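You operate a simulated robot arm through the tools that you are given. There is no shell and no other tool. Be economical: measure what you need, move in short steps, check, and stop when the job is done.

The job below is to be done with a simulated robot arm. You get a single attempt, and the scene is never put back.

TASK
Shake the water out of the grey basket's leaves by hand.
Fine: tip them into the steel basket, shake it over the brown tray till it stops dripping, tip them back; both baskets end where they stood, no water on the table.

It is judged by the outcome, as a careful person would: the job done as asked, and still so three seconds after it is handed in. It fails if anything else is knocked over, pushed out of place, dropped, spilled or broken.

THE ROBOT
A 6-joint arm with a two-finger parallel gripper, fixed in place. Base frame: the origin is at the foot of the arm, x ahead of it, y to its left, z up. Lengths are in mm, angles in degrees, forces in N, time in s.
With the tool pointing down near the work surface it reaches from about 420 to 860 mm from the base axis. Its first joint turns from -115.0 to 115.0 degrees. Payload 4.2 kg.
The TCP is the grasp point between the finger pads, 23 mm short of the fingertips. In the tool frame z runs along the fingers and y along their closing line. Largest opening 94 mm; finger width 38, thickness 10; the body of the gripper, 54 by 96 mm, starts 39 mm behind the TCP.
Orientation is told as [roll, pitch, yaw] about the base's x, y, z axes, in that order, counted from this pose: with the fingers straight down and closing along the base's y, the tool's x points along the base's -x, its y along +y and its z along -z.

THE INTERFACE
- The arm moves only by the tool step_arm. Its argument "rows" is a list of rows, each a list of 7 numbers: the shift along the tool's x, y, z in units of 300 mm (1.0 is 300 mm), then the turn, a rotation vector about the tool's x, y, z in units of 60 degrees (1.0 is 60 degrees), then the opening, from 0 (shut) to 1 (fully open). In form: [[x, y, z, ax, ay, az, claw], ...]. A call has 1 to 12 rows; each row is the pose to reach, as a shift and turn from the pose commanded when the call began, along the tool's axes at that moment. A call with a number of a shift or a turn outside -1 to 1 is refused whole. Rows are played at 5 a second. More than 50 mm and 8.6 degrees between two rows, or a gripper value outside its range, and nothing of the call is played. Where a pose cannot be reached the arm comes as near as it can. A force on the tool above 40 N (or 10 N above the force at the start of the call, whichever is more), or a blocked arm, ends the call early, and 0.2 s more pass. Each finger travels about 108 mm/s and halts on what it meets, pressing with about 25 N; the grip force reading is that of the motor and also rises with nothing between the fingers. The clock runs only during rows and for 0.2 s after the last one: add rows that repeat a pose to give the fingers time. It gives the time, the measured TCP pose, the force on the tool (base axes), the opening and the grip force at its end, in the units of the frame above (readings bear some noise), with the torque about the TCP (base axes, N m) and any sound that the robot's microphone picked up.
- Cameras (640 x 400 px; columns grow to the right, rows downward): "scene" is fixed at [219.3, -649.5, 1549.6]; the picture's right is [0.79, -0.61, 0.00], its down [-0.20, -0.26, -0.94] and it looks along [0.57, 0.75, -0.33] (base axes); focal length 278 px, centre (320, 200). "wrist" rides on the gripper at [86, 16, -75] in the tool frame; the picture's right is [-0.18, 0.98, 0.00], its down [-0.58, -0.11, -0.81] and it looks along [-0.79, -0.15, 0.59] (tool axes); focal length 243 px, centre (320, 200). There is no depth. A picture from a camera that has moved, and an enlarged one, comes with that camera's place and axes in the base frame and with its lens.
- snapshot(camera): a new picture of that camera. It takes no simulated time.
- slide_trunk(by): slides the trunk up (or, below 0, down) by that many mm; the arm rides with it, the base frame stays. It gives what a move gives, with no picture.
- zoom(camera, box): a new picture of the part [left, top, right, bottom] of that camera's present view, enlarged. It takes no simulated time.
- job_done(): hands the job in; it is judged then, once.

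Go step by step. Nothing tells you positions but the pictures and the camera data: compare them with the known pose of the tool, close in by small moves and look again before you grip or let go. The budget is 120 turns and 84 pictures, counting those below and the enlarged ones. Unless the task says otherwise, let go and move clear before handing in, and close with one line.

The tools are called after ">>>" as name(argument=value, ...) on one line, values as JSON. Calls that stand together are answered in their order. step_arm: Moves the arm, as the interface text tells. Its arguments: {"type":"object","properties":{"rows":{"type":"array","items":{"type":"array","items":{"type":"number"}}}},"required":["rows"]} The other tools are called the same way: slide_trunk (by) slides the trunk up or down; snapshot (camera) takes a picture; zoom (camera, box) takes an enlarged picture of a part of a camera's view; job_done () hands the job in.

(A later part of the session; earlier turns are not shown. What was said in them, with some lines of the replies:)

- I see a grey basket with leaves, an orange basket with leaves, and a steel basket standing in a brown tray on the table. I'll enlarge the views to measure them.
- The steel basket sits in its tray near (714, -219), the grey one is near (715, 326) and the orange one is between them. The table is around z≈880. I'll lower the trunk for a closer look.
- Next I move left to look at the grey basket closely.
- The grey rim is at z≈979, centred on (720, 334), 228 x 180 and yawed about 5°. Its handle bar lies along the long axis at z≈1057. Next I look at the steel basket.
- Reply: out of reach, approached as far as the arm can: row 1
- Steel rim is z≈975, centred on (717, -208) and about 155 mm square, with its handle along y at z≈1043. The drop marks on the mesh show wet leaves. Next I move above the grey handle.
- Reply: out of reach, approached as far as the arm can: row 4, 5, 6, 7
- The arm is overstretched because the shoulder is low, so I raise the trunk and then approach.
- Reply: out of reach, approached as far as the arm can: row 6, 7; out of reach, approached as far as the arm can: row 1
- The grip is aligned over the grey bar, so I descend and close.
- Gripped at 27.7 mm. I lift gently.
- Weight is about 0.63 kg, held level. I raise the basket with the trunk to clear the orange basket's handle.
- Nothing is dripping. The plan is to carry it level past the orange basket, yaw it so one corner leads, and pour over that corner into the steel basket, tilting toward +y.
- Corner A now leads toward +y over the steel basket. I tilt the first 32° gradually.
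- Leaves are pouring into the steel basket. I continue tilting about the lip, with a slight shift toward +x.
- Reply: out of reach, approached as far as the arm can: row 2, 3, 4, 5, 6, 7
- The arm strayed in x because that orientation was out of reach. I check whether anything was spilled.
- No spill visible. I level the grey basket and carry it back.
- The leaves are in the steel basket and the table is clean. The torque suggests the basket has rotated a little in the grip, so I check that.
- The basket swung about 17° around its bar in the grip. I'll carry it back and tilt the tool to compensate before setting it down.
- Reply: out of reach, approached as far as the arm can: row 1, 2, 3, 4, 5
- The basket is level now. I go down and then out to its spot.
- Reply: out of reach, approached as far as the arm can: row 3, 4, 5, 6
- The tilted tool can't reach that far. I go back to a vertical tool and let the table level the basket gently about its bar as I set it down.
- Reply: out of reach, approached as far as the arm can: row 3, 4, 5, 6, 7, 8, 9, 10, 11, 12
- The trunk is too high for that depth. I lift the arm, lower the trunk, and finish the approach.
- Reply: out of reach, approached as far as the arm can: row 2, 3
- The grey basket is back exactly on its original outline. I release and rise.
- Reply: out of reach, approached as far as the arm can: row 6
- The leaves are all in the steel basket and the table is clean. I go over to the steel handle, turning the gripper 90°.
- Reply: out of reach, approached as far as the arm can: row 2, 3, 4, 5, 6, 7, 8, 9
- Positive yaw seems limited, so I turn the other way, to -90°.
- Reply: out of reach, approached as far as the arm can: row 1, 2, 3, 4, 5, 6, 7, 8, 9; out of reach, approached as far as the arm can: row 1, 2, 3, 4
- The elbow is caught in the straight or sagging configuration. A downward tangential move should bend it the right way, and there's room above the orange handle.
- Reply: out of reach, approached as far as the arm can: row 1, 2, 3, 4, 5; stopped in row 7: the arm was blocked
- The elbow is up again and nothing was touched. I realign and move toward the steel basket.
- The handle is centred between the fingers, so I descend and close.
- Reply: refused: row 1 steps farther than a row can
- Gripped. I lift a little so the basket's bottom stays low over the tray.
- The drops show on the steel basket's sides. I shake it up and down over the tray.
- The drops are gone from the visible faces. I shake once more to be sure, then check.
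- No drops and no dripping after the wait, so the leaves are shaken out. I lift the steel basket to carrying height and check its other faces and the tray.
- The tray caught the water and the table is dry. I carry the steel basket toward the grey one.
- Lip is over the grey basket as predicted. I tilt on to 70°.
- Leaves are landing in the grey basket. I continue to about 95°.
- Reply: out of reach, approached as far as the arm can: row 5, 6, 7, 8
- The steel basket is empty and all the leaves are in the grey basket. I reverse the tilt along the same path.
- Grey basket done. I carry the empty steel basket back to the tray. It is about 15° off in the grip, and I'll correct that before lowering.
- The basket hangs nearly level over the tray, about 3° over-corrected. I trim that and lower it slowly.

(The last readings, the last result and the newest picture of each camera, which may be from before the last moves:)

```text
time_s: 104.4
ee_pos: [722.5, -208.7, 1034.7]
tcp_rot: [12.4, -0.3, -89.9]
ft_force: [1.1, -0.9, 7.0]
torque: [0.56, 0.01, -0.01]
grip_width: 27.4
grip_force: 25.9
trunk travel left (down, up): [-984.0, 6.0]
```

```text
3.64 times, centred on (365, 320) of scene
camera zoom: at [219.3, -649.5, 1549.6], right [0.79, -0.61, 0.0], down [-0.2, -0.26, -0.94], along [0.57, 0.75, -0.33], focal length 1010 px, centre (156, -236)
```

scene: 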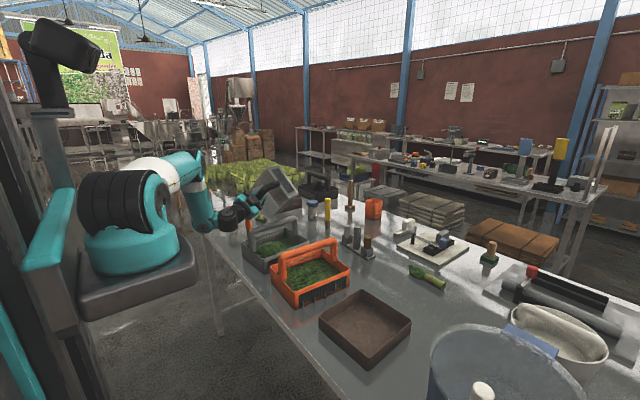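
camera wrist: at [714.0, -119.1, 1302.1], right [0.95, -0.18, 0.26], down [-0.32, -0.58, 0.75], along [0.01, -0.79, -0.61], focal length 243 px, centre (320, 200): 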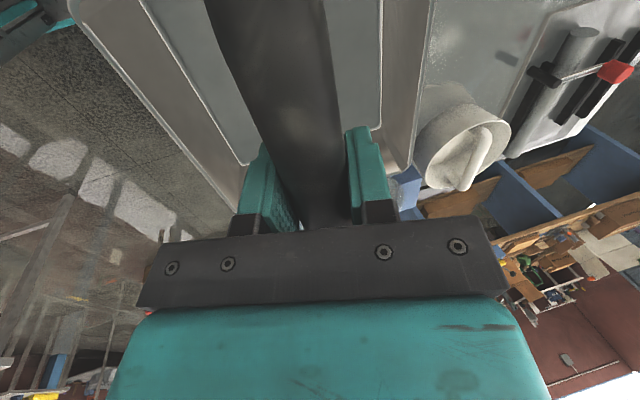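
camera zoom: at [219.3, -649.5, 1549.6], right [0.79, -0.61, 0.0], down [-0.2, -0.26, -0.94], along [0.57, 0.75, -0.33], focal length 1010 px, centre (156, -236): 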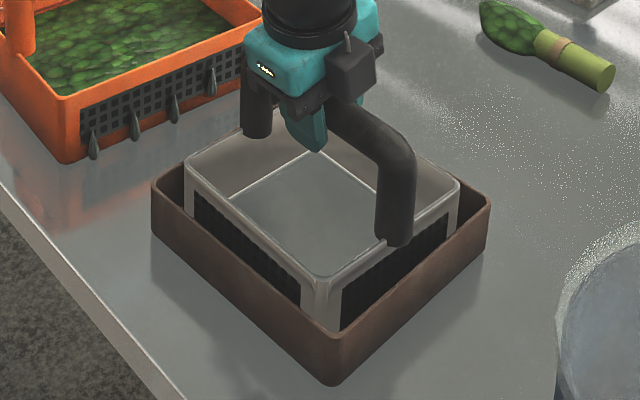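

Contact, with the basket about 3 mm off in +x. I nudge it back, ease the pressure, and check.

>>> step_arm(rows=[[0, -0.006, -0.004, 0, 0, 0, 0], [0, -0.011, -0.005, 0, 0, 0, 0], [0, -0.011, -0.005, 0, 0, 0, 0], [0, -0.011, -0.005, 0, 0, 0, 0]])

>>> zoom(camera="scene", box=[300, 265, 430, 375])

```text
time_s: 105.4
ee_pos: [717.1, -208.7, 1035.6]
tcp_rot: [12.2, -0.1, -89.9]
ft_force: [0.6, -0.4, -2.3]
torque: [0.09, -0.02, -0.01]
grip_width: 27.4
grip_force: 25.2
trunk travel left (down, up): [-984.0, 6.0]
```

```text
3.64 times, centred on (365, 320) of scene
camera zoom: at [219.3, -649.5, 1549.6], right [0.79, -0.61, 0.0], down [-0.2, -0.26, -0.94], along [0.57, 0.75, -0.33], focal length 1010 px, centre (156, -236)
```

zoom: 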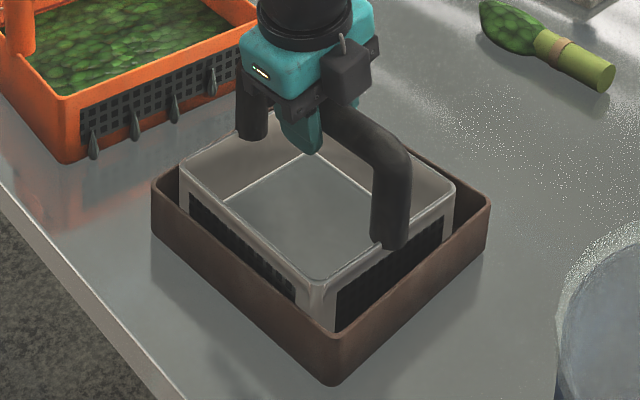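

>>> step_arm(rows=[[0, 0.008, 0.002, 0, 0, 0, 0], [0, 0.008, 0.005, 0, 0, 0, 0], [0, 0.008, 0.005, 0, 0, 0, 0], [0, 0.008, 0.005, 0, 0, 0, 0.2], [0, 0.008, 0.005, 0, 0, 0, 0.4], [0, 0.008, 0.005, 0, 0, 0, 0.7], [0, 0.008, 0.005, 0, 0, 0, 1], [0, 0.008, 0.005, 0, 0, 0, 1]])

>>> zoom(camera="scene", box=[300, 265, 430, 375])

```text
time_s: 107.2
ee_pos: [720.1, -207.5, 1034.5]
tcp_rot: [12.2, -0.2, -89.9]
ft_force: [0.0, -0.1, -0.6]
torque: [-0.01, 0.01, -0.03]
grip_width: 94.1
grip_force: 0.1
trunk travel left (down, up): [-984.0, 6.0]
```

```text
3.64 times, centred on (365, 320) of scene
camera zoom: at [219.3, -649.5, 1549.6], right [0.79, -0.61, 0.0], down [-0.2, -0.26, -0.94], along [0.57, 0.75, -0.33], focal length 1010 px, centre (156, -236)
```

zoom: 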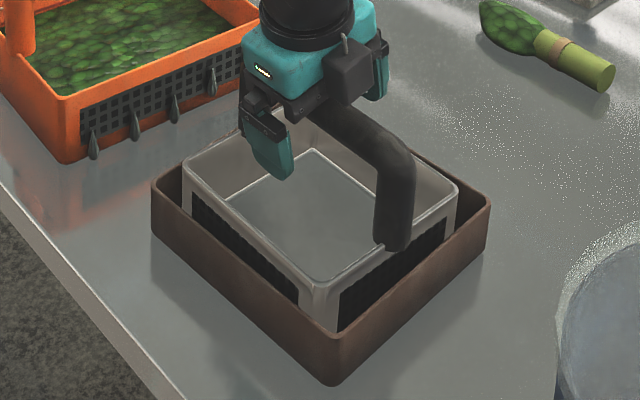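

The steel basket stands on its original outline, with corners at (184,160), (318,283) and (457,185). I retreat along the tool axis and take a last look.

>>> step_arm(rows=[[0, 0, -0.08, 0, 0, 0, 1], [0, 0, -0.2, 0, 0, 0, 1], [0, 0, -0.34, 0, 0, 0, 1], [0, 0, -0.48, 0, 0, 0, 1], [0, 0, -0.6, 0, 0, 0, 1], [0, 0, -0.6, 0, 0, 0, 1]])

>>> zoom(camera="scene", box=[220, 190, 440, 380])

>>> zoom(camera="scene", box=[225, 195, 325, 275])

>>> snapshot(camera="wrist")

```text
time_s: 108.6
ee_pos: [680.2, -206.1, 1213.2]
tcp_rot: [12.2, -0.2, -89.9]
ft_force: [-0.2, 0.5, -0.3]
torque: [0.02, 0.02, 0.01]
grip_width: 94.1
grip_force: 0.1
trunk travel left (down, up): [-984.0, 6.0]
```

```text
2.11 times, centred on (330, 285) of scene
camera zoom: at [219.3, -649.5, 1549.6], right [0.79, -0.61, 0.0], down [-0.2, -0.26, -0.94], along [0.57, 0.75, -0.33], focal length 584 px, centre (299, 21)
```

zoom: 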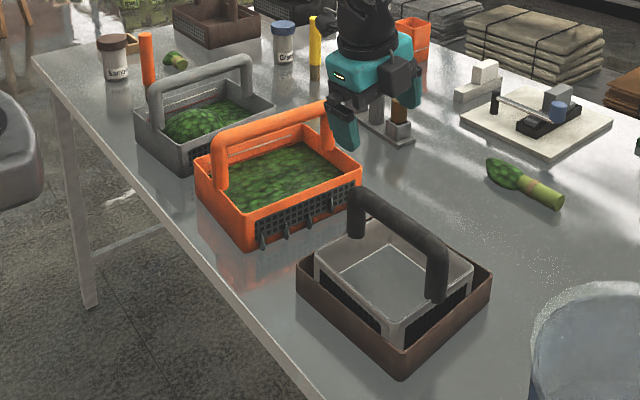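

```text
5.00 times, centred on (275, 235) of scene
camera zoom: at [219.3, -649.5, 1549.6], right [0.79, -0.61, 0.0], down [-0.2, -0.26, -0.94], along [0.57, 0.75, -0.33], focal length 1388 px, centre (545, 25)
```

zoom: 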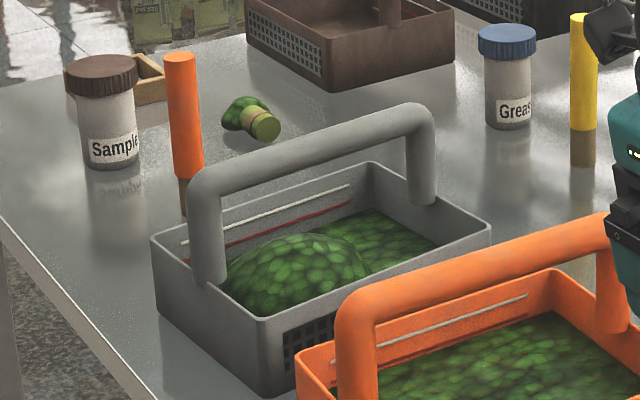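

```text
10 pictures are left
camera wrist: at [681.1, -118.6, 1287.8], right [0.96, -0.18, 0.21], down [-0.28, -0.58, 0.77], along [-0.02, -0.79, -0.61], focal length 243 px, centre (320, 200)
```

wrist: 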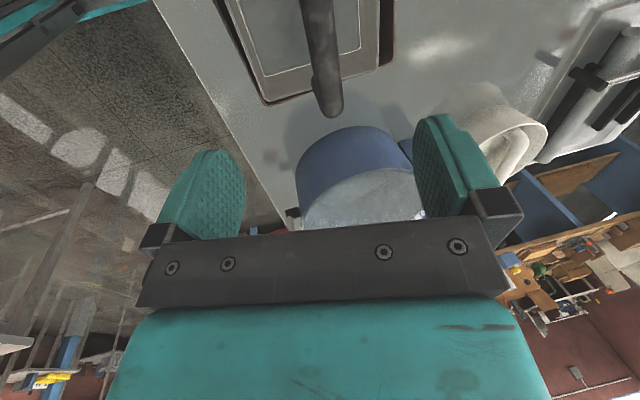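

The state looks right. I check two faint spots on the table near the edge, and the grey basket's mesh face for drops.

>>> zoom(camera="wrist", box=[210, 100, 330, 220])

>>> zoom(camera="scene", box=[340, 320, 460, 400])

```text
3.33 times, centred on (270, 160) of wrist
camera zoom: at [681.1, -118.6, 1287.8], right [0.96, -0.18, 0.21], down [-0.28, -0.58, 0.77], along [-0.02, -0.79, -0.61], focal length 809 px, centre (487, 333)
```

zoom: 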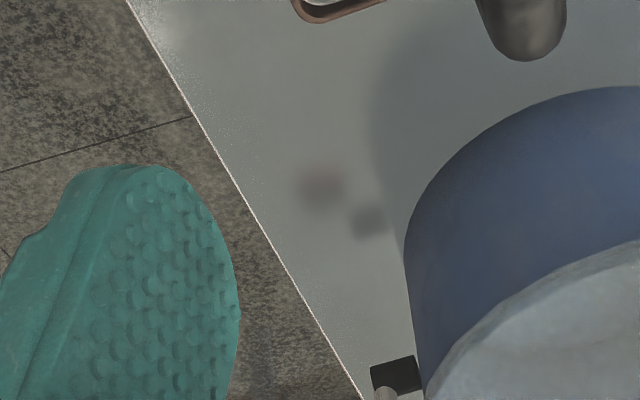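

```text
5.00 times, centred on (400, 360) of scene
camera zoom: at [219.3, -649.5, 1549.6], right [0.79, -0.61, 0.0], down [-0.2, -0.26, -0.94], along [0.57, 0.75, -0.33], focal length 1388 px, centre (-80, -600)
```

zoom: 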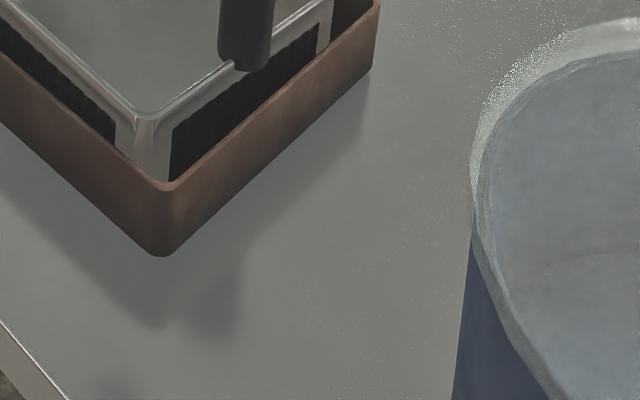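

>>> job_done()

```text
The job is handed in.
```

The leaves from the grey basket were shaken over the brown tray in the steel basket until no drops were left on the faces I could see, then tipped back; both baskets are where they stood and I saw no water on the table.
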